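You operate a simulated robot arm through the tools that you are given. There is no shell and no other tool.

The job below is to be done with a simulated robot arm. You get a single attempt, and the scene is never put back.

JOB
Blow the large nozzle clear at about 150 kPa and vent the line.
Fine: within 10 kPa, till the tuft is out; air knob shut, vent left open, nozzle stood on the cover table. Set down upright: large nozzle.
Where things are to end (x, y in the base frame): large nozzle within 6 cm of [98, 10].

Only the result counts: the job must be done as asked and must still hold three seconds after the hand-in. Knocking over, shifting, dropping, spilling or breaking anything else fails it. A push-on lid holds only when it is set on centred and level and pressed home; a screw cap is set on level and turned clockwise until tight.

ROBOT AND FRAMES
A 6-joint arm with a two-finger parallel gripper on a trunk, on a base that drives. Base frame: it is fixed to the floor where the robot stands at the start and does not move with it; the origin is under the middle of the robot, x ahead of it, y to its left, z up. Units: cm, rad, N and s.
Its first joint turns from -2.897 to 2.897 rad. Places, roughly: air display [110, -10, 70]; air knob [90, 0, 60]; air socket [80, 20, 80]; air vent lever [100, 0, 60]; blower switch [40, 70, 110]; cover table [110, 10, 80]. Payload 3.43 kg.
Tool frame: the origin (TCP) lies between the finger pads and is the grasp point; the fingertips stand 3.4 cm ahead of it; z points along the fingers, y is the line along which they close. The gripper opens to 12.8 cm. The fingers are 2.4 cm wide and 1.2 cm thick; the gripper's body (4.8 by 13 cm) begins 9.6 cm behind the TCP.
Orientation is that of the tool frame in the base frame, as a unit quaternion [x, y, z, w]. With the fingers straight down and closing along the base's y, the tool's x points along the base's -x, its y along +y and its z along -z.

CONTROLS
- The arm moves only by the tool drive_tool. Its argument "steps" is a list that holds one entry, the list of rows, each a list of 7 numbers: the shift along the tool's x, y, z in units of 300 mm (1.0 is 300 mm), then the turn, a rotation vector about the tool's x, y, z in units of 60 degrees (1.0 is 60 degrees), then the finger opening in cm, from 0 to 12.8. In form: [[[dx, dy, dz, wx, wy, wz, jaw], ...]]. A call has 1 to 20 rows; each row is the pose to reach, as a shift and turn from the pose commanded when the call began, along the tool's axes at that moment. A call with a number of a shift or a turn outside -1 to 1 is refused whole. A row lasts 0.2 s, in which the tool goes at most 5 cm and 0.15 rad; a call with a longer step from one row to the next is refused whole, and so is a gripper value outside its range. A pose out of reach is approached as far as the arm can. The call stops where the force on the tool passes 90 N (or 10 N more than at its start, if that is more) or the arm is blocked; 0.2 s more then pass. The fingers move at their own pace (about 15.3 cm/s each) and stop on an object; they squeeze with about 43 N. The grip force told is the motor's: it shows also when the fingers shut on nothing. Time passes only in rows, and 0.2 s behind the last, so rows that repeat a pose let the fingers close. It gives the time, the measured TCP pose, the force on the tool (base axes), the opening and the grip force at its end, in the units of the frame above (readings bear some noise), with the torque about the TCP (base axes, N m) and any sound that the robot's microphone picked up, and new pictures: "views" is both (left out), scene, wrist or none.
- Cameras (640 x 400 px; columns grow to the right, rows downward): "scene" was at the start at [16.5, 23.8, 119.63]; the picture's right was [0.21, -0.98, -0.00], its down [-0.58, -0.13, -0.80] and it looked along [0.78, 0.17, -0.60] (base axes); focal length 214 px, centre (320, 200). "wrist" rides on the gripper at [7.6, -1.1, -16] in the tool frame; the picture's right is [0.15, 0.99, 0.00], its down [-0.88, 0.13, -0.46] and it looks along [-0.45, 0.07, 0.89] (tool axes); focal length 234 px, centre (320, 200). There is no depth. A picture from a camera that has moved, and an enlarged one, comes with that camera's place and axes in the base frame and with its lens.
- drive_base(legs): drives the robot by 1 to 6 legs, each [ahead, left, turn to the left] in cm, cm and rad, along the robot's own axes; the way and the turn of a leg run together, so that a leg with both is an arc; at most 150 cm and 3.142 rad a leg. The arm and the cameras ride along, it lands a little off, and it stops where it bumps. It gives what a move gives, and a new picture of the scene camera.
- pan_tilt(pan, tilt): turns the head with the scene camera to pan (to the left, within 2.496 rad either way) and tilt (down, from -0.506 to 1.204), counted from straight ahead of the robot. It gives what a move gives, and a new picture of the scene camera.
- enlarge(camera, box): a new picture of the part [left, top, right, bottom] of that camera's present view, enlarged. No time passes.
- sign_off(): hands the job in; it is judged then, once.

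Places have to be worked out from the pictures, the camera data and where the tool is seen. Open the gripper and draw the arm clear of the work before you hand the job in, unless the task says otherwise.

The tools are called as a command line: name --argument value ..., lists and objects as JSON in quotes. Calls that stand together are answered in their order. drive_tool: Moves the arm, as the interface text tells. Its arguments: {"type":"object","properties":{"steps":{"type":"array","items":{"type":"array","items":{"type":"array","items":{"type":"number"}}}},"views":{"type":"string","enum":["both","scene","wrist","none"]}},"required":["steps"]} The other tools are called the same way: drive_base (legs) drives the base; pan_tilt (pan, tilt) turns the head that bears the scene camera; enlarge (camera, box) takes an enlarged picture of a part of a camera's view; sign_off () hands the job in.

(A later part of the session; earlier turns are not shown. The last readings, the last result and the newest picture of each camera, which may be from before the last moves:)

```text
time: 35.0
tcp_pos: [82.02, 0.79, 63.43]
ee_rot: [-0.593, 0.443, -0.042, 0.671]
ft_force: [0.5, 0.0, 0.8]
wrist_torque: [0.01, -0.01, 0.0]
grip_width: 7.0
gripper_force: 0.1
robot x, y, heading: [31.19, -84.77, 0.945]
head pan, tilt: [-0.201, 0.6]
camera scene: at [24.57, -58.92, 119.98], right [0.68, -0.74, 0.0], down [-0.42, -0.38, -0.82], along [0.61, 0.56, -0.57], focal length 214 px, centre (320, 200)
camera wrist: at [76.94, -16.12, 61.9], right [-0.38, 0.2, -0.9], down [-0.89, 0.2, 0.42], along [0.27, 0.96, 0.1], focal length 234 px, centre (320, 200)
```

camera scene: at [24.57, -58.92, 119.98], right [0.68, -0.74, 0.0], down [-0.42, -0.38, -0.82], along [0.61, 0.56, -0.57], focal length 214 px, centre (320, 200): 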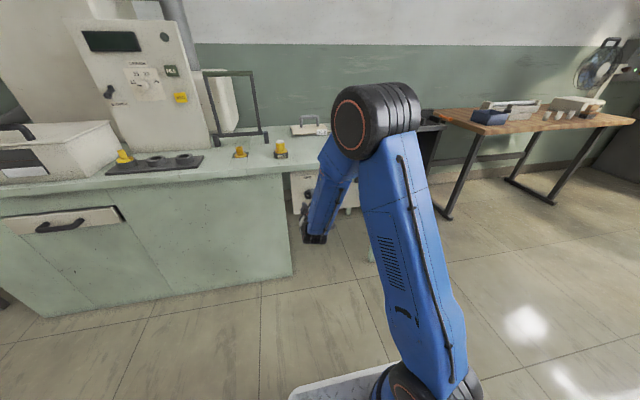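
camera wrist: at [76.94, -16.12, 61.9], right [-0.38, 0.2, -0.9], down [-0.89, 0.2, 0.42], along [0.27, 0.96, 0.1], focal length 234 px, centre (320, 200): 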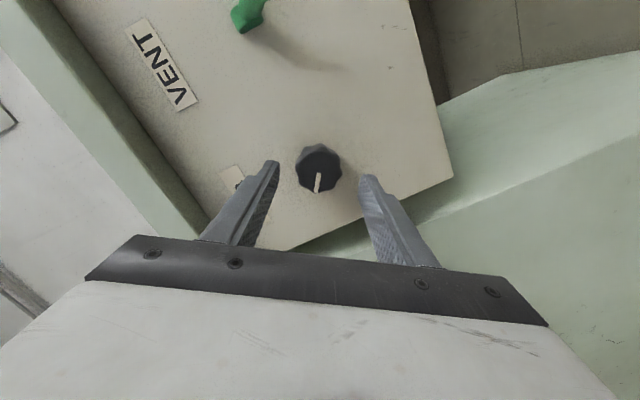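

The knob pointer has clearly advanced. I'll realign the tool axis square to the panel and on the knob centre, then roll further back for a long clockwise stroke.

drive_tool --steps '[[[0.012, 0.002, 0, 0.02, -0.053, 0, 7], [0.023, 0.005, 0.003, 0.04, -0.106, 0, 7], [0.023, 0.005, 0.003, 0.04, -0.106, 0, 7]]]' --views "none"

drive_tool --steps '[[[0, 0, 0, 0, 0, -0.14, 7], [0, 0, 0, 0, 0, -0.28, 7], [0, 0, 0, 0, 0, -0.42, 7], [0, 0, 0, 0, 0, -0.56, 7], [0, 0, 0, 0, 0, -0.7, 7], [0, 0, 0, 0, 0, -0.84, 7], [0, 0, 0, 0, 0, -0.96, 7], [0, 0, 0, 0, 0, -0.96, 7]]]'

```text
time: 35.8
tcp_pos: [82.35, 0.54, 62.89]
ee_rot: [-0.58, 0.404, -0.016, 0.707]
ft_force: [-1.2, 0.1, 0.3]
wrist_torque: [0.06, -0.01, 0.01]
grip_width: 6.98
gripper_force: 0.2
robot x, y, heading: [30.64, -84.17, 0.942]
head pan, tilt: [-0.201, 0.6]
```

```text
time: 37.5
tcp_pos: [82.25, 0.49, 62.98]
ee_rot: [0.704, -0.075, 0.355, -0.611]
ft_force: [-0.2, -0.9, -0.4]
wrist_torque: [0.0, 0.0, 0.02]
grip_width: 7.01
gripper_force: 0.1
robot x, y, heading: [30.92, -84.12, 0.945]
head pan, tilt: [-0.201, 0.6]
camera scene: at [24.57, -58.92, 119.98], right [0.68, -0.74, 0.0], down [-0.42, -0.38, -0.82], along [0.61, 0.56, -0.57], focal length 214 px, centre (320, 200)
camera wrist: at [78.21, -16.21, 67.27], right [0.43, -0.32, -0.84], down [-0.87, 0.07, -0.48], along [0.22, 0.94, -0.25], focal length 234 px, centre (320, 200)
```

scene: 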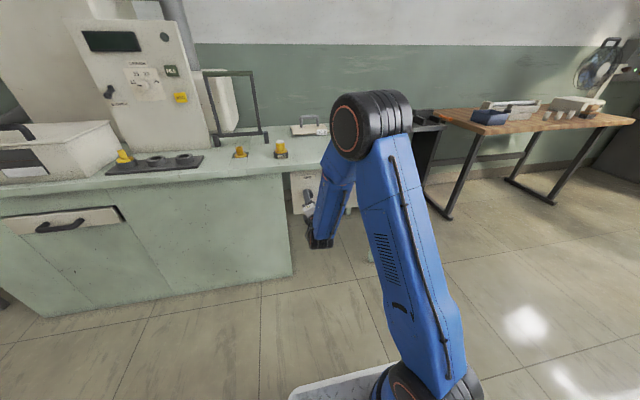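
wrist: 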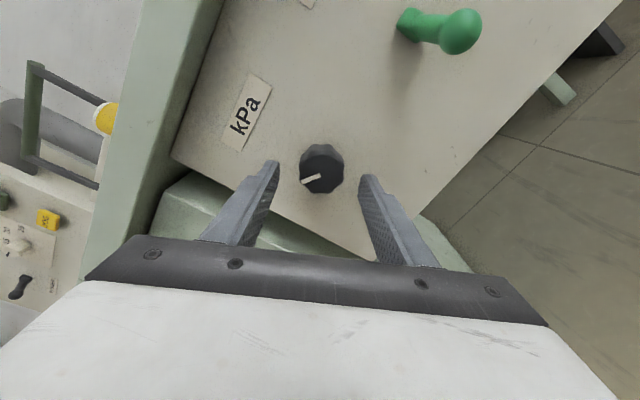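

Roll is now -114° and the axis is square on the knob. Advancing 3.5 cm and gripping.

drive_tool --steps '[[[0, 0, 0.06, 0, 0, 0, 7], [0, 0, 0.116, 0, 0, 0, 7], [0, 0, 0.116, 0, 0, 0, 5.5], [0, 0, 0.116, 0, 0, 0, 4.5], [0, 0, 0.116, 0, 0, 0, 3.8], [0, 0, 0.116, 0, 0, 0, 3.5]]]' --views "wrist"

```text
time: 39.0
tcp_pos: [84.56, 3.29, 62.94]
ee_rot: [0.704, -0.075, 0.355, -0.61]
ft_force: [3.2, -1.6, -9.5]
wrist_torque: [0.71, -0.5, 0.51]
grip_width: 4.13
gripper_force: 45.3
robot x, y, heading: [31.32, -84.32, 0.946]
head pan, tilt: [-0.201, 0.6]
camera wrist: at [80.37, -13.39, 67.19], right [0.43, -0.32, -0.84], down [-0.88, 0.07, -0.48], along [0.22, 0.94, -0.25], focal length 234 px, centre (320, 200)
```

wrist: 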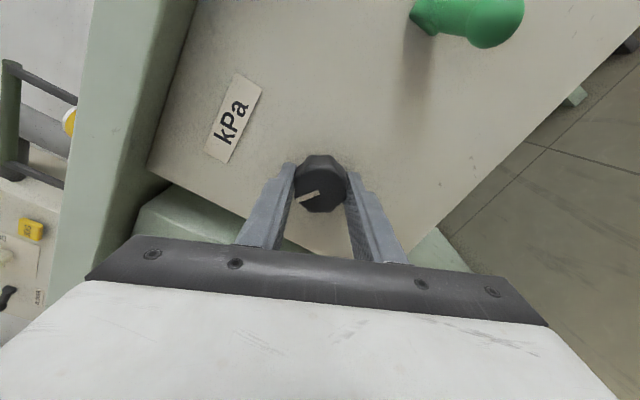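

Gripped well. Turning clockwise about 96° in two strokes without releasing.

drive_tool --steps '[[[0, 0, 0, 0, 0, 0.13, 3.5], [0, 0, 0, 0, 0, 0.26, 3.5], [0, 0, 0, 0, 0, 0.39, 3.5], [0, 0, 0, 0, 0, 0.52, 3.5], [0, 0, 0, 0, 0, 0.65, 3.5], [0, 0, 0, 0, 0, 0.78, 3.5], [0, 0, 0, 0, 0, 0.8, 3.5], [0, 0, 0, 0, 0, 0.8, 3.5]]]' --views "none"

drive_tool --steps '[[[0, 0, 0, 0, 0, 0.13, 3.5], [0, 0, 0, 0, 0, 0.26, 3.5], [0, 0, 0, 0, 0, 0.39, 3.5], [0, 0, 0, 0, 0, 0.52, 3.5], [0, 0, 0, 0, 0, 0.65, 3.5], [0, 0, 0, 0, 0, 0.78, 3.5], [0, 0, 0, 0, 0, 0.8, 3.5], [0, 0, 0, 0, 0, 0.8, 3.5], [0, 0, 0, 0, 0, 0.8, 3.5], [0, 0, 0, 0, 0, 0.8, 3.5], [0, 0, 0, 0, 0, 0.8, 3.5], [0, 0, 0, 0, 0, 0.8, 3.5]]]' --views "wrist"

enlarge --camera "wrist" --box '[0, 90, 120, 190]'

```text
time: 40.8
tcp_pos: [84.51, 3.29, 63.02]
ee_rot: [-0.612, 0.355, -0.075, 0.703]
ft_force: [12.6, 4.8, 11.0]
wrist_torque: [-0.18, 0.08, -0.16]
grip_width: 4.14
gripper_force: 45.1
robot x, y, heading: [30.88, -84.27, 0.944]
head pan, tilt: [-0.201, 0.6]
```

```text
time: 43.4
tcp_pos: [84.49, 3.17, 63.06]
ee_rot: [-0.416, 0.573, 0.217, 0.673]
ft_force: [42.0, 13.7, 28.0]
wrist_torque: [-0.01, -0.07, 0.89]
grip_width: 4.12
gripper_force: 44.8
robot x, y, heading: [31.19, -84.2, 0.944]
head pan, tilt: [-0.201, 0.6]
camera wrist: at [77.9, -11.73, 56.3], right [-0.72, 0.53, -0.45], down [-0.59, -0.13, 0.8], along [0.36, 0.84, 0.41], focal length 234 px, centre (320, 200)
```

wrist: 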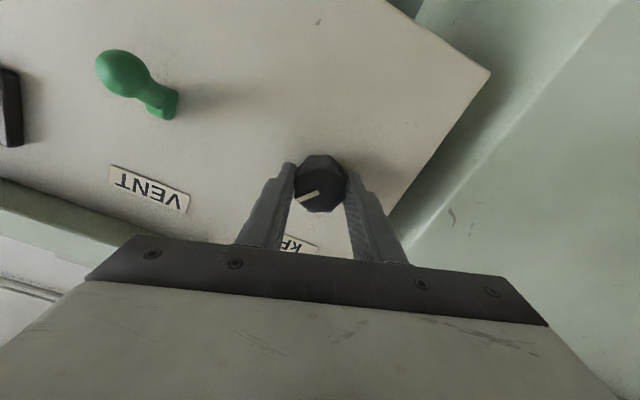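

```text
4.00 times, centred on (60, 140) of wrist
camera zoom: at [77.9, -11.73, 56.3], right [-0.72, 0.53, -0.45], down [-0.59, -0.13, 0.8], along [0.36, 0.84, 0.41], focal length 937 px, centre (1360, 440)
```

zoom: 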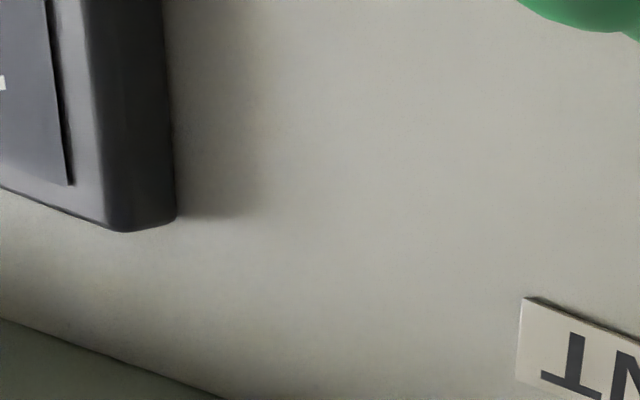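

The turn so far is about 150°, with the display just out of the wrist view. I'll turn 7° more, which also brings the display into frame.

drive_tool --steps '[[[0, 0, 0, 0, 0, 0.06, 3.5], [0, 0, 0, 0, 0, 0.12, 3.5], [0, 0, 0, 0, 0, 0.12, 3.5], [0, 0, 0, 0, 0, 0.12, 3.5], [0, 0, 0, 0, 0, 0.12, 3.5], [0, 0, 0, 0, 0, 0.12, 3.5], [0, 0, 0, 0, 0, 0.12, 3.5], [0, 0, 0, 0, 0, 0.12, 3.5], [0, 0, 0, 0, 0, 0.12, 3.5], [0, 0, 0, 0, 0, 0.12, 3.5], [0, 0, 0, 0, 0, 0.12, 3.5]]]' --views "wrist"

enlarge --camera "wrist" --box '[0, 100, 100, 200]'

```text
time: 45.8
tcp_pos: [84.43, 3.26, 63.13]
ee_rot: [-0.378, 0.598, 0.258, 0.658]
ft_force: [35.7, -8.5, 29.7]
wrist_torque: [0.23, -0.21, 0.67]
grip_width: 4.11
gripper_force: 45.2
robot x, y, heading: [31.18, -84.55, 0.946]
head pan, tilt: [-0.201, 0.6]
camera wrist: at [77.19, -11.24, 55.92], right [-0.76, 0.56, -0.33], down [-0.51, -0.19, 0.84], along [0.41, 0.81, 0.43], focal length 234 px, centre (320, 200)
```

wrist: 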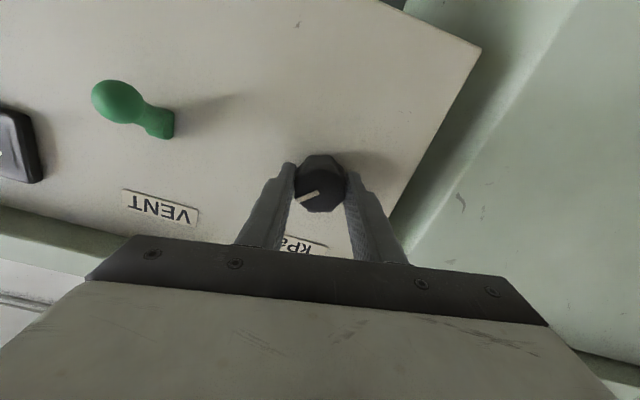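

```text
4.00 times, centred on (50, 150) of wrist
camera zoom: at [77.19, -11.24, 55.92], right [-0.76, 0.56, -0.33], down [-0.51, -0.19, 0.84], along [0.41, 0.81, 0.43], focal length 937 px, centre (1400, 400)
```

zoom: 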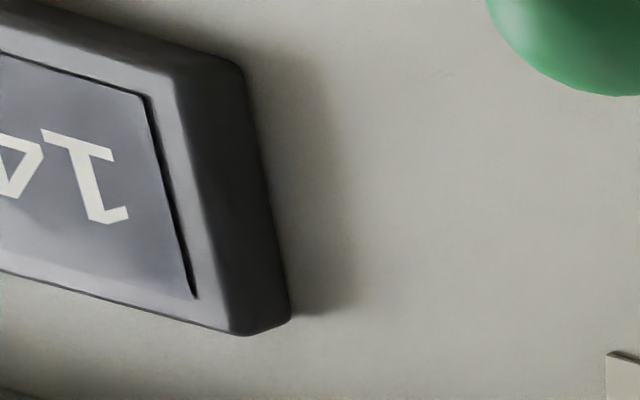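

It shows "14…", as predicted for about 157°. I'll turn 6° more toward 150.

drive_tool --steps '[[[0, 0, 0, 0, 0, 0.05, 3.5], [0, 0, 0, 0, 0, 0.1, 3.5], [0, 0, 0, 0, 0, 0.1, 3.5], [0, 0, 0, 0, 0, 0.1, 3.5], [0, 0, 0, 0, 0, 0.1, 3.5], [0, 0, 0, 0, 0, 0.1, 3.5], [0, 0, 0, 0, 0, 0.1, 3.5], [0, 0, 0, 0, 0, 0.1, 3.5], [0, 0, 0, 0, 0, 0.1, 3.5], [0, 0, 0, 0, 0, 0.1, 3.5], [0, 0, 0, 0, 0, 0.1, 3.5]]]' --views "wrist"

enlarge --camera "wrist" --box '[0, 110, 100, 210]'

```text
time: 48.1
tcp_pos: [84.56, 3.21, 63.08]
ee_rot: [-0.347, 0.617, 0.293, 0.643]
ft_force: [34.1, -21.7, 27.9]
wrist_torque: [0.32, -0.3, 0.54]
grip_width: 4.17
gripper_force: 45.3
robot x, y, heading: [31.15, -84.36, 0.942]
head pan, tilt: [-0.201, 0.6]
camera wrist: at [76.57, -10.79, 55.68], right [-0.78, 0.58, -0.23], down [-0.43, -0.25, 0.87], along [0.44, 0.78, 0.44], focal length 234 px, centre (320, 200)
```

wrist: 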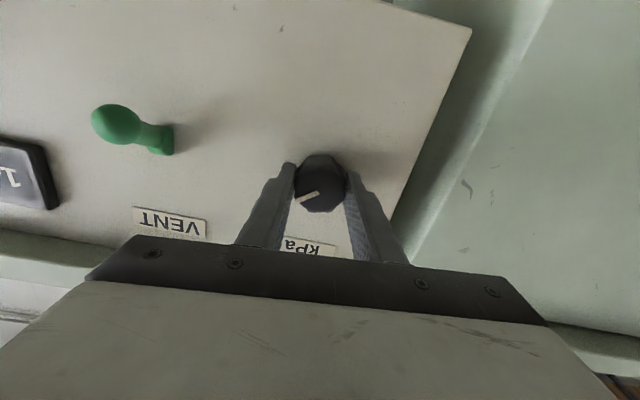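

```text
4.00 times, centred on (50, 160) of wrist
camera zoom: at [76.57, -10.79, 55.68], right [-0.78, 0.58, -0.23], down [-0.43, -0.25, 0.87], along [0.44, 0.78, 0.44], focal length 937 px, centre (1400, 360)
```

zoom: 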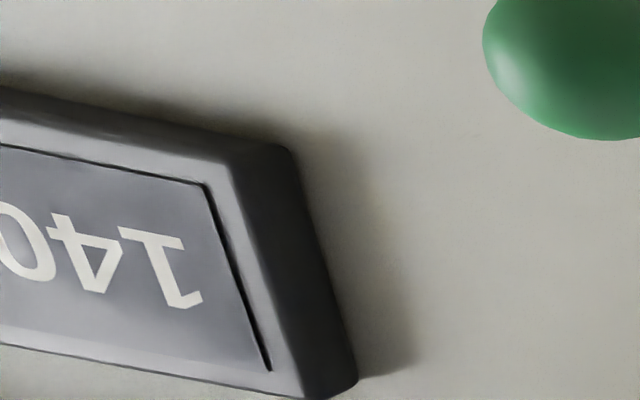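

It reads 140 at about 164°, so roughly 10° more is needed, but the wrist is at its limit. I'll release, retreat, roll back 36°, and regrip.

drive_tool --steps '[[[0, 0, 0, 0, 0, 0, 7], [0, 0, 0, 0, 0, 0, 7], [0, 0, -0.06, 0, 0, 0, 7], [0, 0, -0.11, 0, 0, 0, 7], [0, 0, -0.11, 0, 0, -0.14, 7], [0, 0, -0.11, 0, 0, -0.28, 7], [0, 0, -0.11, 0, 0, -0.42, 7], [0, 0, -0.11, 0, 0, -0.56, 7], [0, 0, -0.11, 0, 0, -0.56, 7]]]' --views "wrist"

```text
time: 50.1
tcp_pos: [82.5, 0.62, 63.02]
ee_rot: [-0.51, 0.491, 0.094, 0.7]
ft_force: [-0.3, -0.4, -0.1]
wrist_torque: [-0.03, 0.02, 0.01]
grip_width: 7.02
gripper_force: 0.1
robot x, y, heading: [31.38, -83.96, 0.941]
head pan, tilt: [-0.201, 0.6]
camera wrist: at [77.69, -15.65, 57.87], right [-0.55, 0.4, -0.73], down [-0.79, 0.02, 0.61], along [0.26, 0.92, 0.31], focal length 234 px, centre (320, 200)
```

wrist: 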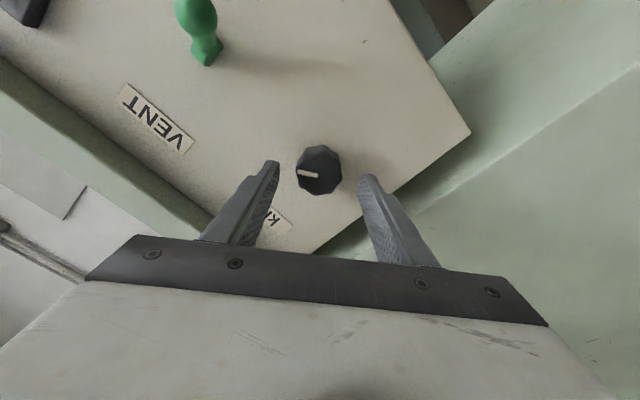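

Well aligned. Advance 3.3 cm, grip, and turn 10° clockwise.

drive_tool --steps '[[[0, 0, 0.06, 0, 0, 0, 7], [0, 0, 0.11, 0, 0, 0, 7], [0, 0, 0.11, 0, 0, 0, 5.5], [0, 0, 0.11, 0, 0, 0, 4.5], [0, 0, 0.11, 0, 0, 0, 3.8], [0, 0, 0.11, 0, 0, 0, 3.5], [0, 0, 0.11, 0, 0, 0, 3.5], [0, 0, 0.11, 0, 0, 0.06, 3.5], [0, 0, 0.11, 0, 0, 0.12, 3.5], [0, 0, 0.11, 0, 0, 0.17, 3.5], [0, 0, 0.11, 0, 0, 0.17, 3.5], [0, 0, 0.11, 0, 0, 0.17, 3.5]]]' --views "wrist"

drive_tool --steps '[[[0, 0, 0, 0, 0, 0, 7], [0, 0, 0, 0, 0, 0, 7], [0, 0, -0.08, 0, 0, 0, 7], [0, 0, -0.16, 0, 0, 0, 7], [0, -0.1, -0.24, 0, 0, 0, 7], [0, -0.2, -0.24, 0, 0, 0, 7], [0, -0.3, -0.24, 0, 0, 0, 7], [0, -0.3, -0.24, 0, 0, 0, 7]]]'

```text
time: 52.8
tcp_pos: [84.47, 3.26, 63.07]
ee_rot: [-0.464, 0.533, 0.155, 0.69]
ft_force: [14.0, -17.6, 17.9]
wrist_torque: [0.09, -0.09, 0.62]
grip_width: 4.18
gripper_force: 45.1
robot x, y, heading: [31.23, -84.43, 0.942]
head pan, tilt: [-0.201, 0.6]
camera wrist: at [78.88, -12.39, 56.95], right [-0.65, 0.47, -0.6], down [-0.7, -0.05, 0.71], along [0.31, 0.88, 0.36], focal length 234 px, centre (320, 200)
```

wrist: 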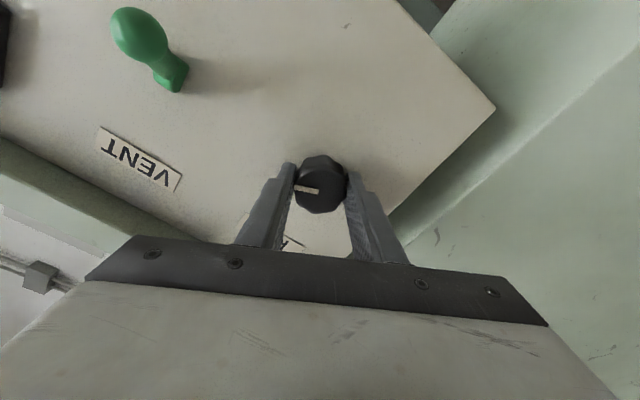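

```text
time: 54.5
tcp_pos: [84.5, -6.28, 67.34]
ee_rot: [-0.459, 0.54, 0.148, 0.69]
ft_force: [0.3, -0.1, 0.8]
wrist_torque: [0.02, 0.01, -0.03]
grip_width: 7.01
gripper_force: 0.1
out of reach, approached as far as the arm can: row 6, 7, 8
robot x, y, heading: [31.01, -84.5, 0.946]
head pan, tilt: [-0.201, 0.6]
camera scene: at [24.57, -58.92, 119.98], right [0.68, -0.74, 0.0], down [-0.42, -0.38, -0.83], along [0.61, 0.56, -0.57], focal length 214 px, centre (320, 200)
camera wrist: at [78.47, -21.8, 61.4], right [-0.64, 0.49, -0.6], down [-0.7, -0.03, 0.72], along [0.33, 0.87, 0.36], focal length 234 px, centre (320, 200)
```

scene: 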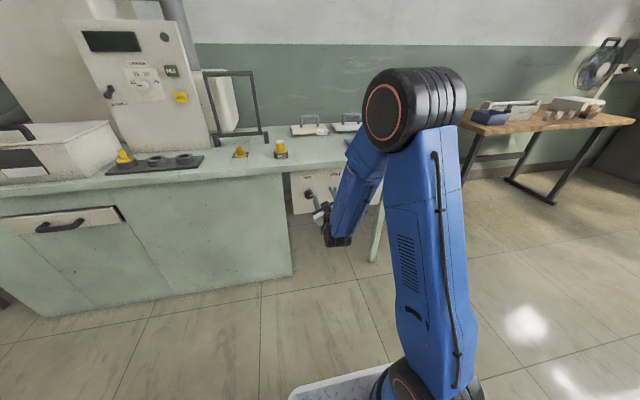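
wrist: 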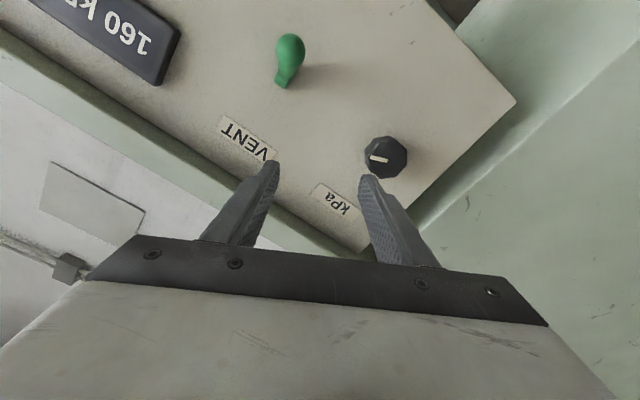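

Enlarge the display to read it reliably.

enlarge --camera "wrist" --box '[20, 0, 200, 100]'

drive_tool --steps '[[[0, 0, 0, 0, 0, 0, 7], [0, 0, 0, 0, 0, 0, 7], [0, 0, 0, 0, 0, 0, 7], [0, 0, 0, 0, 0, 0, 7], [0, 0, 0, 0, 0, 0, 7], [0, 0, 0, 0, 0, 0, 7]]]' --views "wrist"

enlarge --camera "wrist" --box '[20, 0, 200, 100]'

```text
3.56 times, centred on (110, 50) of wrist
camera zoom: at [78.47, -21.8, 61.4], right [-0.64, 0.49, -0.6], down [-0.7, -0.03, 0.72], along [0.33, 0.87, 0.36], focal length 833 px, centre (1067, 733)
```

zoom: 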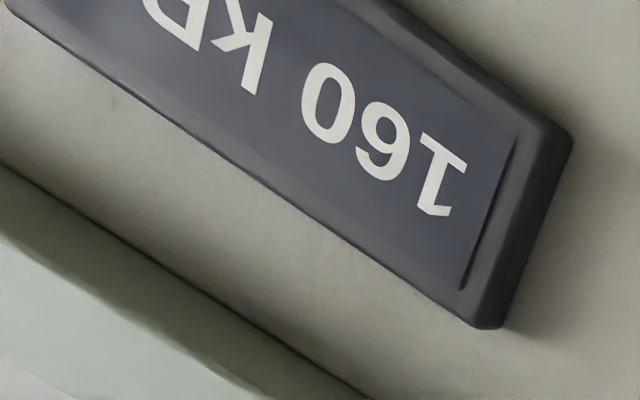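

```text
time: 56.0
tcp_pos: [84.54, -6.28, 67.39]
ee_rot: [-0.459, 0.54, 0.148, 0.69]
ft_force: [-0.1, -0.2, -0.1]
wrist_torque: [0.04, 0.04, -0.01]
grip_width: 7.01
gripper_force: 0.1
robot x, y, heading: [31.03, -84.06, 0.945]
head pan, tilt: [-0.201, 0.6]
camera wrist: at [78.47, -21.78, 61.4], right [-0.64, 0.49, -0.6], down [-0.7, -0.03, 0.72], along [0.33, 0.87, 0.36], focal length 234 px, centre (320, 200)
```

wrist: 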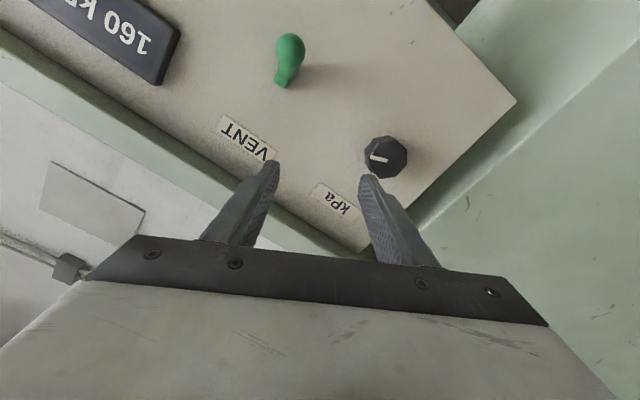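

```text
3.56 times, centred on (110, 50) of wrist
camera zoom: at [78.47, -21.78, 61.4], right [-0.64, 0.49, -0.6], down [-0.7, -0.03, 0.72], along [0.33, 0.87, 0.36], focal length 833 px, centre (1067, 733)
```

zoom: 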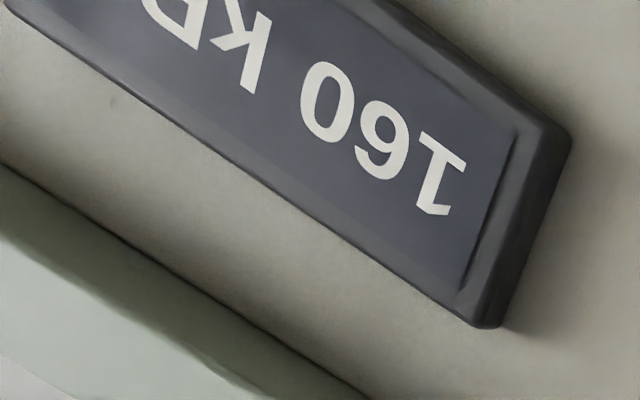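

The display is steady at 160, meaning roughly 155–160 kPa. I'll go back to the knob standoff and turn it back about 5–6°.

drive_tool --steps '[[[0.012, 0.08, 0.0, 0, 0, 0, 7], [0.024, 0.16, 0.0, 0, 0, 0, 7], [0.035, 0.24, 0.0, -0.016, -0.014, 0, 7], [0.035, 0.24, 0.07, -0.016, -0.014, 0, 7], [0.035, 0.24, 0.13, -0.016, -0.014, 0, 7], [0.035, 0.24, 0.13, -0.016, -0.014, 0, 7]]]' --views "wrist"

```text
time: 57.4
tcp_pos: [81.92, 0.43, 63.02]
ee_rot: [-0.47, 0.527, 0.164, 0.689]
ft_force: [-0.8, -0.7, -0.4]
wrist_torque: [0.0, 0.0, 0.0]
grip_width: 7.03
gripper_force: 0.0
robot x, y, heading: [31.61, -84.51, 0.941]
head pan, tilt: [-0.201, 0.6]
camera wrist: at [76.76, -15.39, 56.93], right [-0.66, 0.46, -0.6], down [-0.7, -0.07, 0.71], along [0.29, 0.88, 0.37], focal length 234 px, centre (320, 200)
```

wrist: 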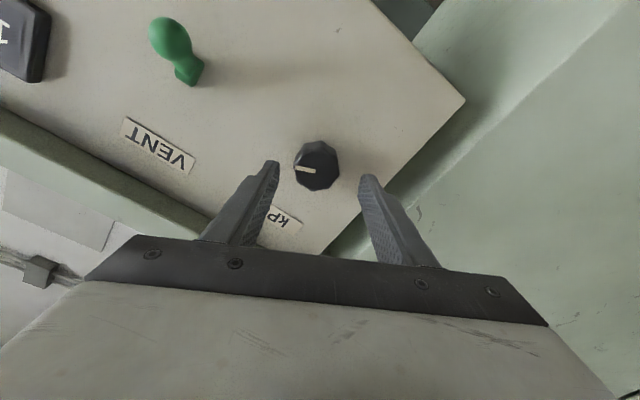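

I'll correct the small aim error, advance, grip, turn back 5.5°, and then retreat to read the display again.

drive_tool --steps '[[[0.006, -0.012, 0, 0.021, 0.011, 0, 7], [0.006, -0.012, 0.06, 0.021, 0.011, 0, 7], [0.006, -0.012, 0.127, 0.021, 0.011, 0, 7], [0.006, -0.012, 0.127, 0.021, 0.011, 0, 5.5], [0.006, -0.012, 0.127, 0.021, 0.011, 0, 4.5], [0.006, -0.012, 0.127, 0.021, 0.011, 0, 3.8], [0.006, -0.012, 0.127, 0.021, 0.011, 0, 3.5], [0.006, -0.012, 0.127, 0.021, 0.011, 0, 3.5]]]' --views "wrist"

drive_tool --steps '[[[0, 0, 0, 0, 0, -0.045, 3.5], [0, 0, 0, 0, 0, -0.092, 3.5], [0, 0, 0, 0, 0, -0.092, 3.5], [0, 0, 0, 0, 0, -0.092, 3.5], [0, 0, 0, 0, 0, -0.092, 7], [0, 0, 0, 0, 0, -0.092, 7], [0, 0, -0.08, 0, 0, -0.092, 7], [0, 0, -0.13, 0, 0, -0.092, 7], [0, -0.08, -0.13, 0, 0, -0.092, 7], [0, -0.08, -0.13, 0, 0, -0.092, 7]]]' --views "wrist"

```text
time: 59.1
tcp_pos: [84.56, 3.23, 63.04]
ee_rot: [-0.464, 0.533, 0.154, 0.691]
ft_force: [-8.9, 12.8, -4.4]
wrist_torque: [-0.58, 0.43, 1.7]
grip_width: 4.18
gripper_force: 45.2
robot x, y, heading: [31.63, -84.14, 0.942]
head pan, tilt: [-0.201, 0.6]
camera wrist: at [78.9, -12.32, 56.97], right [-0.64, 0.48, -0.6], down [-0.7, -0.05, 0.71], along [0.31, 0.88, 0.37], focal length 234 px, centre (320, 200)
```

wrist: 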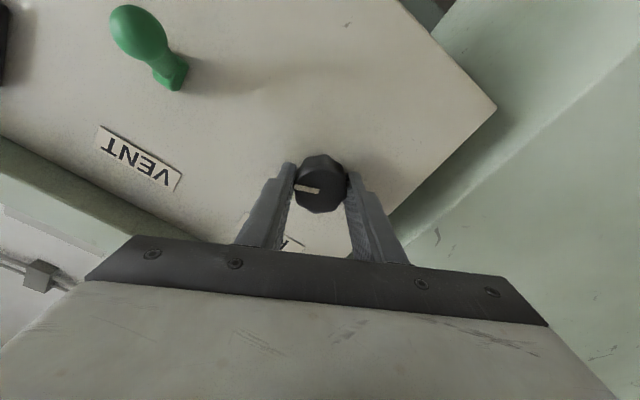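

```text
time: 61.4
tcp_pos: [84.03, -1.3, 64.1]
ee_rot: [-0.487, 0.511, 0.121, 0.698]
ft_force: [0.3, -0.2, -0.1]
wrist_torque: [-0.01, 0.0, -0.04]
grip_width: 7.01
gripper_force: 0.1
robot x, y, heading: [31.52, -84.26, 0.942]
head pan, tilt: [-0.201, 0.6]
camera wrist: at [78.74, -17.22, 58.56], right [-0.59, 0.44, -0.67], down [-0.75, -0.01, 0.66], along [0.28, 0.9, 0.34], focal length 234 px, centre (320, 200)
```

wrist: 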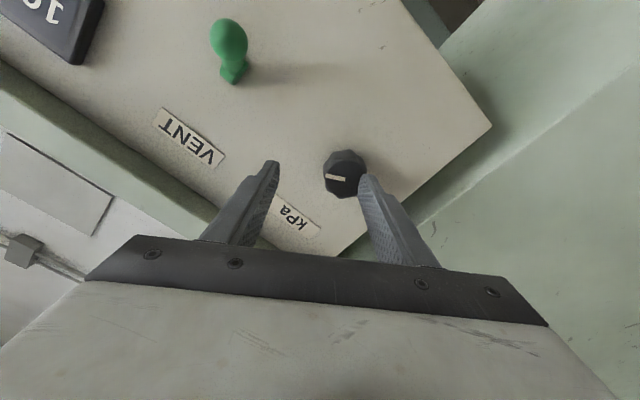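

I need the full display in view, so I'll retreat 3 cm and shift 10 cm to the right.

drive_tool --steps '[[[0, 0, -0.1, 0, 0, 0, 7], [0.06, -0.09, -0.1, 0, 0, 0, 7], [0.12, -0.18, -0.1, 0, 0, 0, 7], [0.185, -0.277, -0.1, 0, 0, 0, 7], [0.185, -0.277, -0.1, 0, 0, 0, 7]]]'

enlarge --camera "wrist" --box '[20, 0, 260, 150]'

```text
time: 62.5
tcp_pos: [85.95, -7.47, 64.91]
ee_rot: [-0.476, 0.523, 0.104, 0.699]
ft_force: [-0.7, -0.1, -0.4]
wrist_torque: [0.0, -0.02, 0.02]
grip_width: 6.97
gripper_force: 0.1
out of reach, approached as far as the arm can: row 2, 3, 4, 5
robot x, y, heading: [31.6, -84.18, 0.94]
head pan, tilt: [-0.201, 0.6]
camera scene: at [24.57, -58.92, 119.98], right [0.68, -0.74, 0.0], down [-0.42, -0.38, -0.82], along [0.61, 0.56, -0.57], focal length 214 px, centre (320, 200)
camera wrist: at [79.91, -23.09, 59.15], right [-0.57, 0.47, -0.67], down [-0.75, 0.03, 0.66], along [0.33, 0.88, 0.34], focal length 234 px, centre (320, 200)
```

scene: 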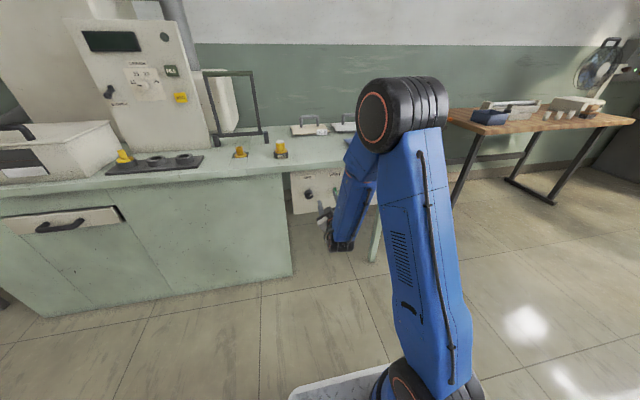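
wrist: 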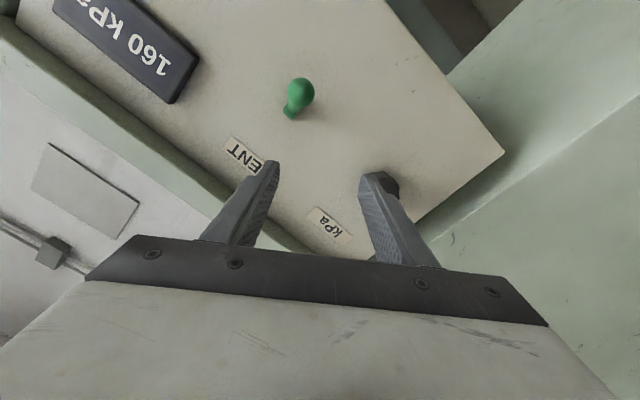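

```text
2.67 times, centred on (140, 75) of wrist
camera zoom: at [79.91, -23.09, 59.15], right [-0.57, 0.47, -0.67], down [-0.75, 0.03, 0.66], along [0.33, 0.88, 0.34], focal length 624 px, centre (800, 533)
```

zoom: 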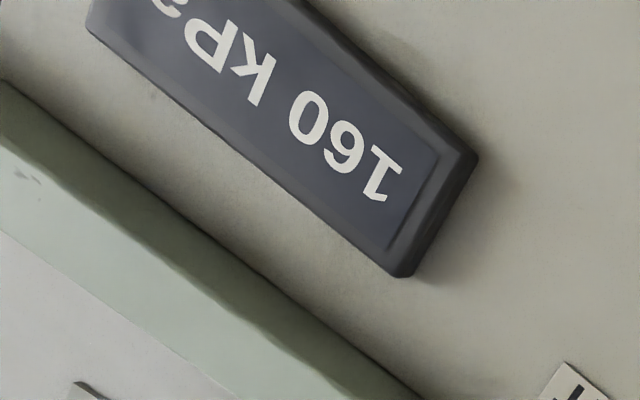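

It still shows 160 even after turning the knob back, so the line may hold trapped pressure until it is vented. I need to work the vent anyway, so I'll look closely at the lever's shape.

enlarge --camera "wrist" --box '[240, 50, 360, 150]'

enlarge --camera "scene" --box '[270, 160, 370, 240]'

```text
4.00 times, centred on (300, 100) of wrist
camera zoom: at [79.91, -23.09, 59.15], right [-0.57, 0.47, -0.67], down [-0.75, 0.03, 0.66], along [0.33, 0.88, 0.34], focal length 937 px, centre (400, 600)
```

zoom: 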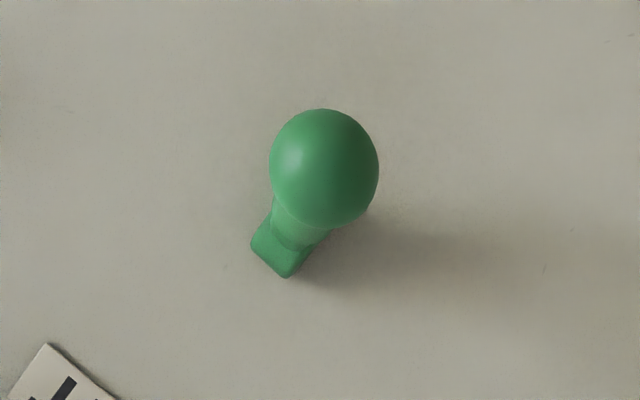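

```text
5.00 times, centred on (320, 200) of scene
camera zoom: at [24.57, -58.92, 119.98], right [0.68, -0.74, 0.0], down [-0.42, -0.38, -0.82], along [0.61, 0.56, -0.57], focal length 1072 px, centre (320, 200)
```

zoom: 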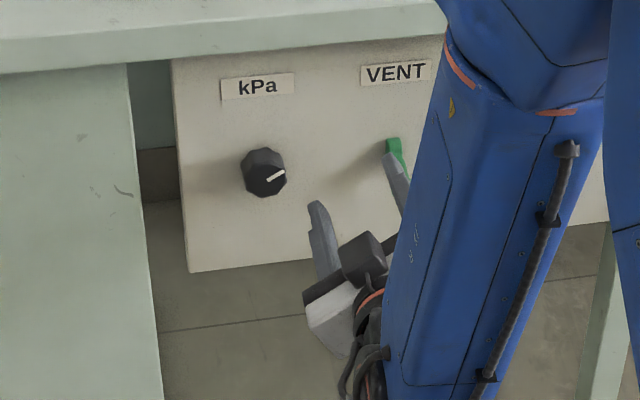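

The lever looks like a toggle: a base block with the handle hanging down and out, probably swinging up to open. I'll back the base off a little and shift right 12 cm for better reach to the lever and button.

drive_base --legs '[[-8, 0, 0], [0, -12, 0]]'

enlarge --camera "scene" --box '[270, 150, 390, 240]'

enlarge --camera "wrist" --box '[0, 0, 640, 400]'

```text
time: 64.5
tcp_pos: [91.12, -21.27, 64.74]
ee_rot: [-0.475, 0.525, 0.103, 0.699]
ft_force: [-0.1, -0.1, -0.4]
wrist_torque: [-0.01, -0.01, -0.01]
grip_width: 7.02
gripper_force: 0.2
robot x, y, heading: [36.59, -97.98, 0.941]
head pan, tilt: [-0.201, 0.6]
camera scene: at [29.58, -72.5, 119.98], right [0.67, -0.74, 0.0], down [-0.42, -0.38, -0.82], along [0.61, 0.56, -0.57], focal length 214 px, centre (320, 200)
```

scene: 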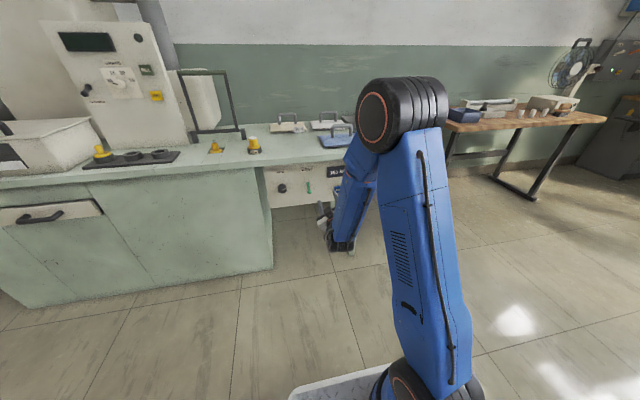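

```text
4.44 times, centred on (330, 195) of scene
camera zoom: at [29.58, -72.5, 119.98], right [0.67, -0.74, 0.0], down [-0.42, -0.38, -0.82], along [0.61, 0.56, -0.57], focal length 953 px, centre (276, 222)
```

zoom: 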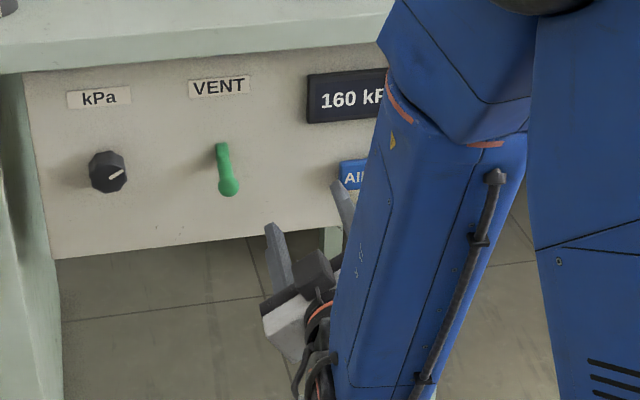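

```text
1.00 times, centred on (320, 200) of wrist (not enlarged: the box is as wide or as high as the picture)
camera zoom: at [85.04, -36.85, 59.14], right [-0.57, 0.47, -0.67], down [-0.75, 0.03, 0.66], along [0.33, 0.88, 0.34], focal length 234 px, centre (320, 200)
```

zoom: 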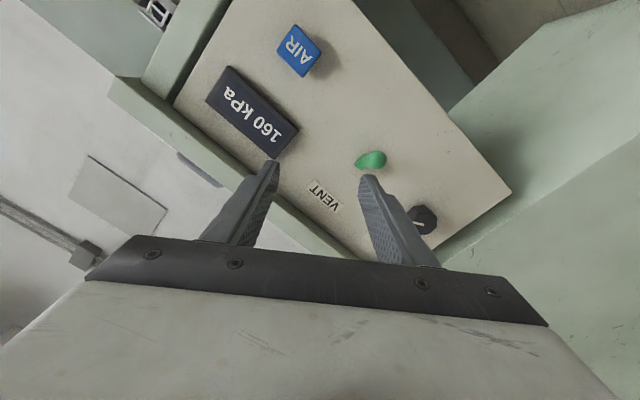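

From here the scene camera sees the knob, lever and display (160 kPa). The lever ball is at about (94.9, -5.4, 61), and I'll bring closed fingers in below it.

drive_tool --steps '[[[0.031, 0.108, 0.03, -0.014, -0.009, 0, 2], [0.062, 0.216, 0.06, -0.028, -0.018, 0, 0], [0.092, 0.324, 0.089, -0.042, -0.028, 0, 0], [0.092, 0.324, 0.089, -0.042, -0.028, 0, 0], [0.092, 0.324, 0.089, -0.042, -0.028, 0, 0]]]'

enlarge --camera "scene" --box '[250, 150, 370, 240]'

```text
time: 65.7
tcp_pos: [87.79, -14.89, 56.96]
ee_rot: [-0.489, 0.511, 0.121, 0.696]
ft_force: [-0.1, 0.3, -0.4]
wrist_torque: [0.0, 0.04, 0.04]
grip_width: 0.0
gripper_force: 32.4
robot x, y, heading: [35.93, -97.68, 0.942]
head pan, tilt: [-0.201, 0.6]
camera scene: at [29.57, -72.5, 119.98], right [0.67, -0.74, 0.0], down [-0.42, -0.38, -0.82], along [0.61, 0.56, -0.57], focal length 214 px, centre (320, 200)
camera wrist: at [82.58, -30.9, 51.31], right [-0.6, 0.44, -0.67], down [-0.75, -0.01, 0.66], along [0.28, 0.9, 0.34], focal length 234 px, centre (320, 200)
```

scene: 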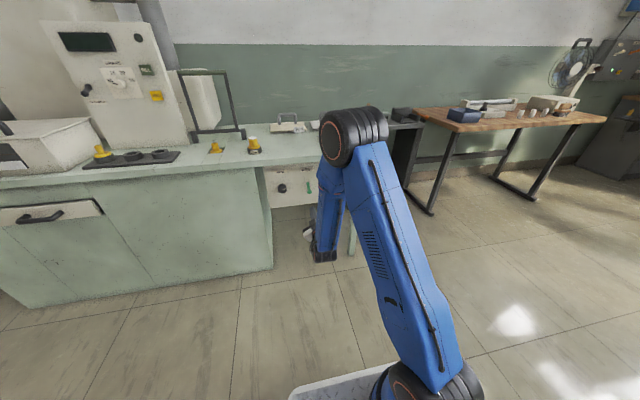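
wrist: 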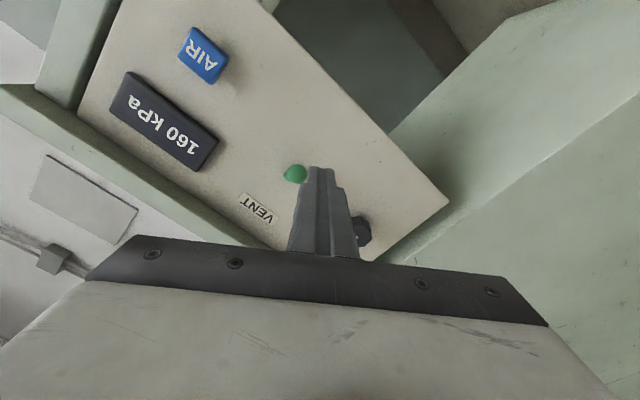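

```text
4.44 times, centred on (310, 195) of scene
camera zoom: at [29.57, -72.5, 119.98], right [0.67, -0.74, 0.0], down [-0.42, -0.38, -0.82], along [0.61, 0.56, -0.57], focal length 953 px, centre (364, 222)
```

zoom: 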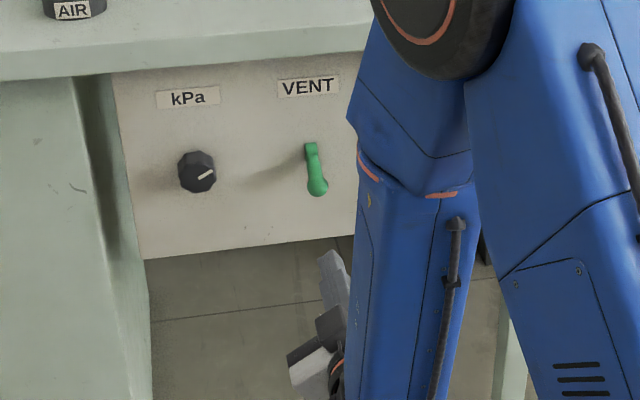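

Aligned under the lever. I'll go forward 10 cm beneath the ball, then lift slowly 5 cm.

drive_tool --steps '[[[0, 0, 0.11, 0, 0, 0, 0], [0, 0, 0.22, 0, 0, 0, 0], [0, 0, 0.33, 0, 0, 0, 0], [0, 0, 0.33, 0, 0, 0, 0], [-0.028, -0.0186, 0.33, 0, 0, 0, 0], [-0.055, -0.037, 0.33, 0, 0, 0, 0], [-0.083, -0.056, 0.33, 0, 0, 0, 0], [-0.11, -0.074, 0.33, 0, 0, 0, 0], [-0.138, -0.093, 0.33, 0, 0, 0, 0], [-0.138, -0.093, 0.33, 0, 0, 0, 0]]]'

enlarge --camera "scene" --box '[250, 150, 370, 240]'

```text
time: 67.8
tcp_pos: [93.52, -7.01, 61.85]
ee_rot: [-0.49, 0.512, 0.121, 0.695]
ft_force: [-1.4, -2.6, -17.6]
wrist_torque: [-0.39, 0.37, -0.06]
grip_width: 0.0
gripper_force: 33.2
robot x, y, heading: [36.48, -97.86, 0.944]
head pan, tilt: [-0.201, 0.6]
camera scene: at [29.61, -72.44, 119.97], right [0.67, -0.74, 0.0], down [-0.42, -0.38, -0.82], along [0.61, 0.56, -0.57], focal length 214 px, centre (320, 200)
camera wrist: at [88.29, -22.96, 56.29], right [-0.6, 0.44, -0.67], down [-0.75, -0.01, 0.66], along [0.28, 0.9, 0.33], focal length 234 px, centre (320, 200)
```

scene: 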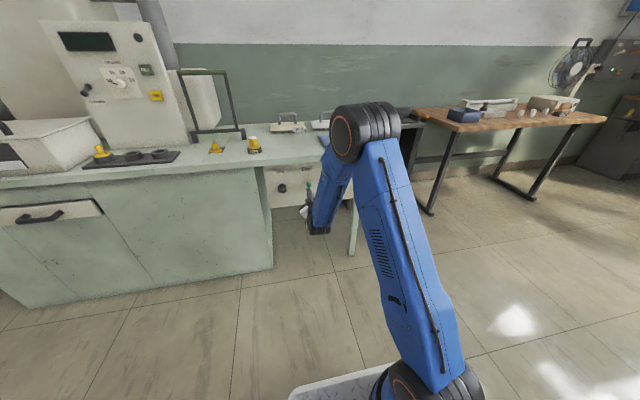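
wrist: 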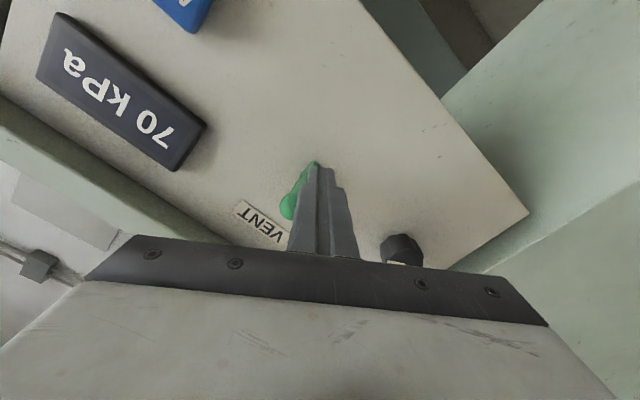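

```text
4.44 times, centred on (310, 195) of scene
camera zoom: at [29.61, -72.44, 119.97], right [0.67, -0.74, 0.0], down [-0.42, -0.38, -0.82], along [0.61, 0.56, -0.57], focal length 953 px, centre (364, 222)
```

zoom: 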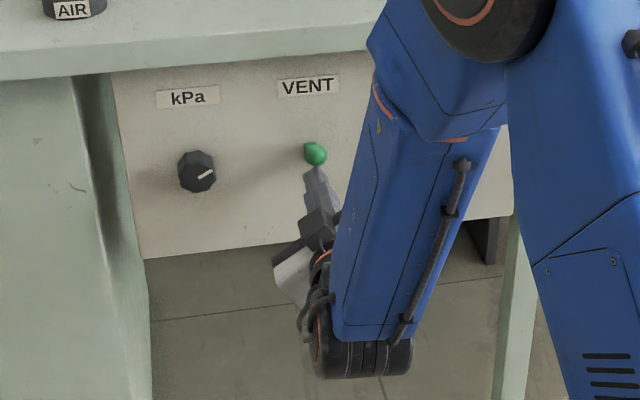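

The lever swings up and the pressure is already down to 70, so up is open. I'll lift 4 cm more to see its full-open stop.

drive_tool --steps '[[[-0.028, -0.0186, 0, 0, 0, 0, 0], [-0.055, -0.037, 0, 0, 0, 0, 0], [-0.083, -0.056, 0, 0, 0, 0, 0], [-0.11, -0.074, 0, 0, 0, 0, 0], [-0.11, -0.074, 0, 0, 0, 0, 0]]]'

enlarge --camera "scene" --box '[250, 150, 370, 240]'

```text
time: 68.4
tcp_pos: [93.5, -7.39, 62.11]
ee_rot: [-0.496, 0.518, 0.117, 0.687]
ft_force: [-1.6, -8.0, -22.7]
wrist_torque: [-0.52, 0.49, -0.1]
grip_width: 0.01
gripper_force: 33.2
robot x, y, heading: [36.39, -97.6, 0.94]
head pan, tilt: [-0.201, 0.6]
stopped in row 2: the force on the tool passed its limit at 99 N (the readings are from after the stop); the commanded pose is now the measured one
camera scene: at [29.64, -72.42, 119.97], right [0.67, -0.74, 0.0], down [-0.42, -0.38, -0.82], along [0.61, 0.56, -0.57], focal length 214 px, centre (320, 200)
camera wrist: at [88.15, -23.42, 56.99], right [-0.6, 0.42, -0.68], down [-0.74, 0.01, 0.67], along [0.29, 0.91, 0.31], focal length 234 px, centre (320, 200)
```

scene: 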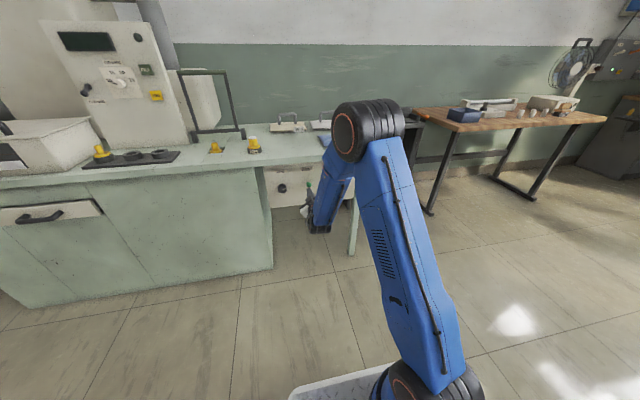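
wrist: 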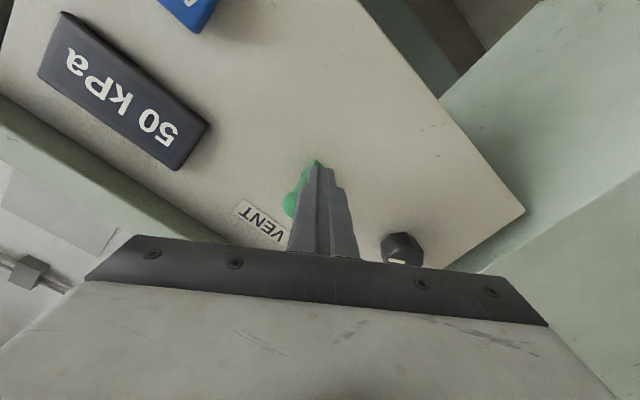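

```text
4.44 times, centred on (310, 195) of scene
camera zoom: at [29.64, -72.42, 119.97], right [0.67, -0.74, 0.0], down [-0.42, -0.38, -0.82], along [0.61, 0.56, -0.57], focal length 953 px, centre (364, 222)
```

zoom: 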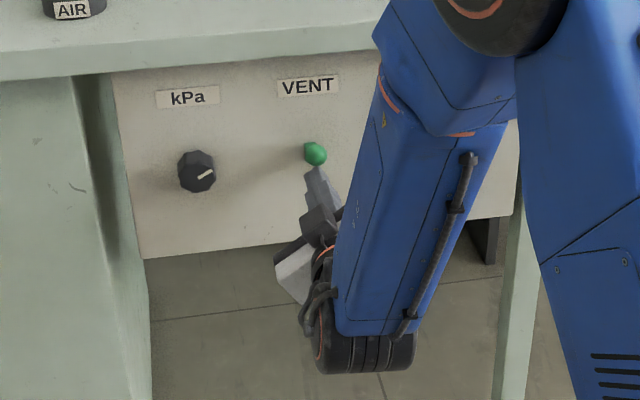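

The lever is at its upper stop with the vent open and pressure falling (50). I'll withdraw, go above the ball, and be ready to push it back down.

drive_tool --steps '[[[0.01, 0.007, -0.01, 0, 0, 0, 0], [0.01, 0.007, -0.12, 0.015, -0.022, 0, 0], [0.01, 0.007, -0.24, 0.015, -0.022, 0, 0], [-0.12, -0.08, -0.24, 0.015, -0.022, 0, 0], [-0.235, -0.158, -0.24, 0.015, -0.022, 0, 0], [-0.235, -0.158, -0.24, 0.015, -0.022, 0, 0]]]'

enlarge --camera "scene" --box '[250, 150, 370, 240]'

```text
time: 69.8
tcp_pos: [89.33, -12.66, 71.0]
ee_rot: [-0.488, 0.509, 0.12, 0.699]
ft_force: [0.4, 0.2, 0.0]
wrist_torque: [0.01, -0.01, -0.02]
grip_width: 0.0
gripper_force: 32.4
robot x, y, heading: [36.18, -97.82, 0.947]
head pan, tilt: [-0.201, 0.6]
camera scene: at [29.59, -72.48, 119.98], right [0.67, -0.74, 0.0], down [-0.42, -0.38, -0.82], along [0.61, 0.56, -0.57], focal length 214 px, centre (320, 200)
camera wrist: at [84.09, -28.69, 65.38], right [-0.59, 0.44, -0.67], down [-0.76, -0.01, 0.65], along [0.28, 0.9, 0.34], focal length 234 px, centre (320, 200)
```

scene: 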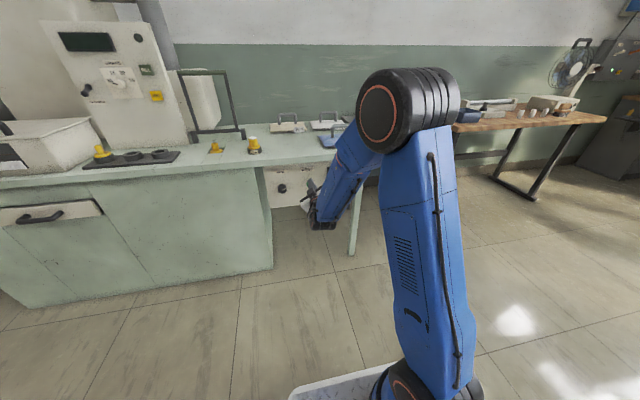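
wrist: 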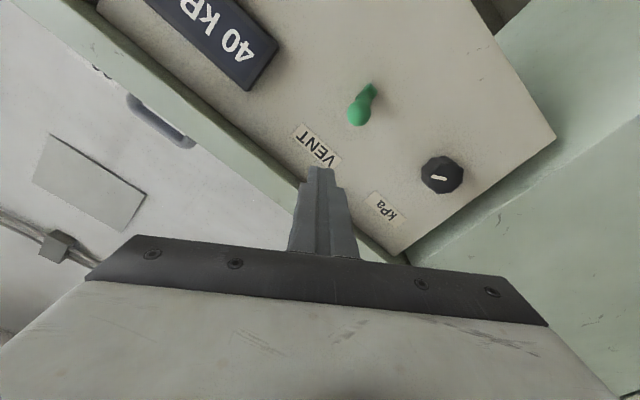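

```text
4.44 times, centred on (310, 195) of scene
camera zoom: at [29.59, -72.48, 119.98], right [0.67, -0.74, 0.0], down [-0.42, -0.38, -0.82], along [0.61, 0.56, -0.57], focal length 953 px, centre (364, 222)
```

zoom: 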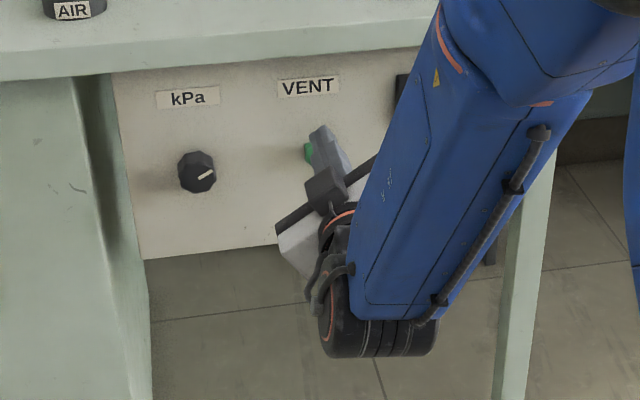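

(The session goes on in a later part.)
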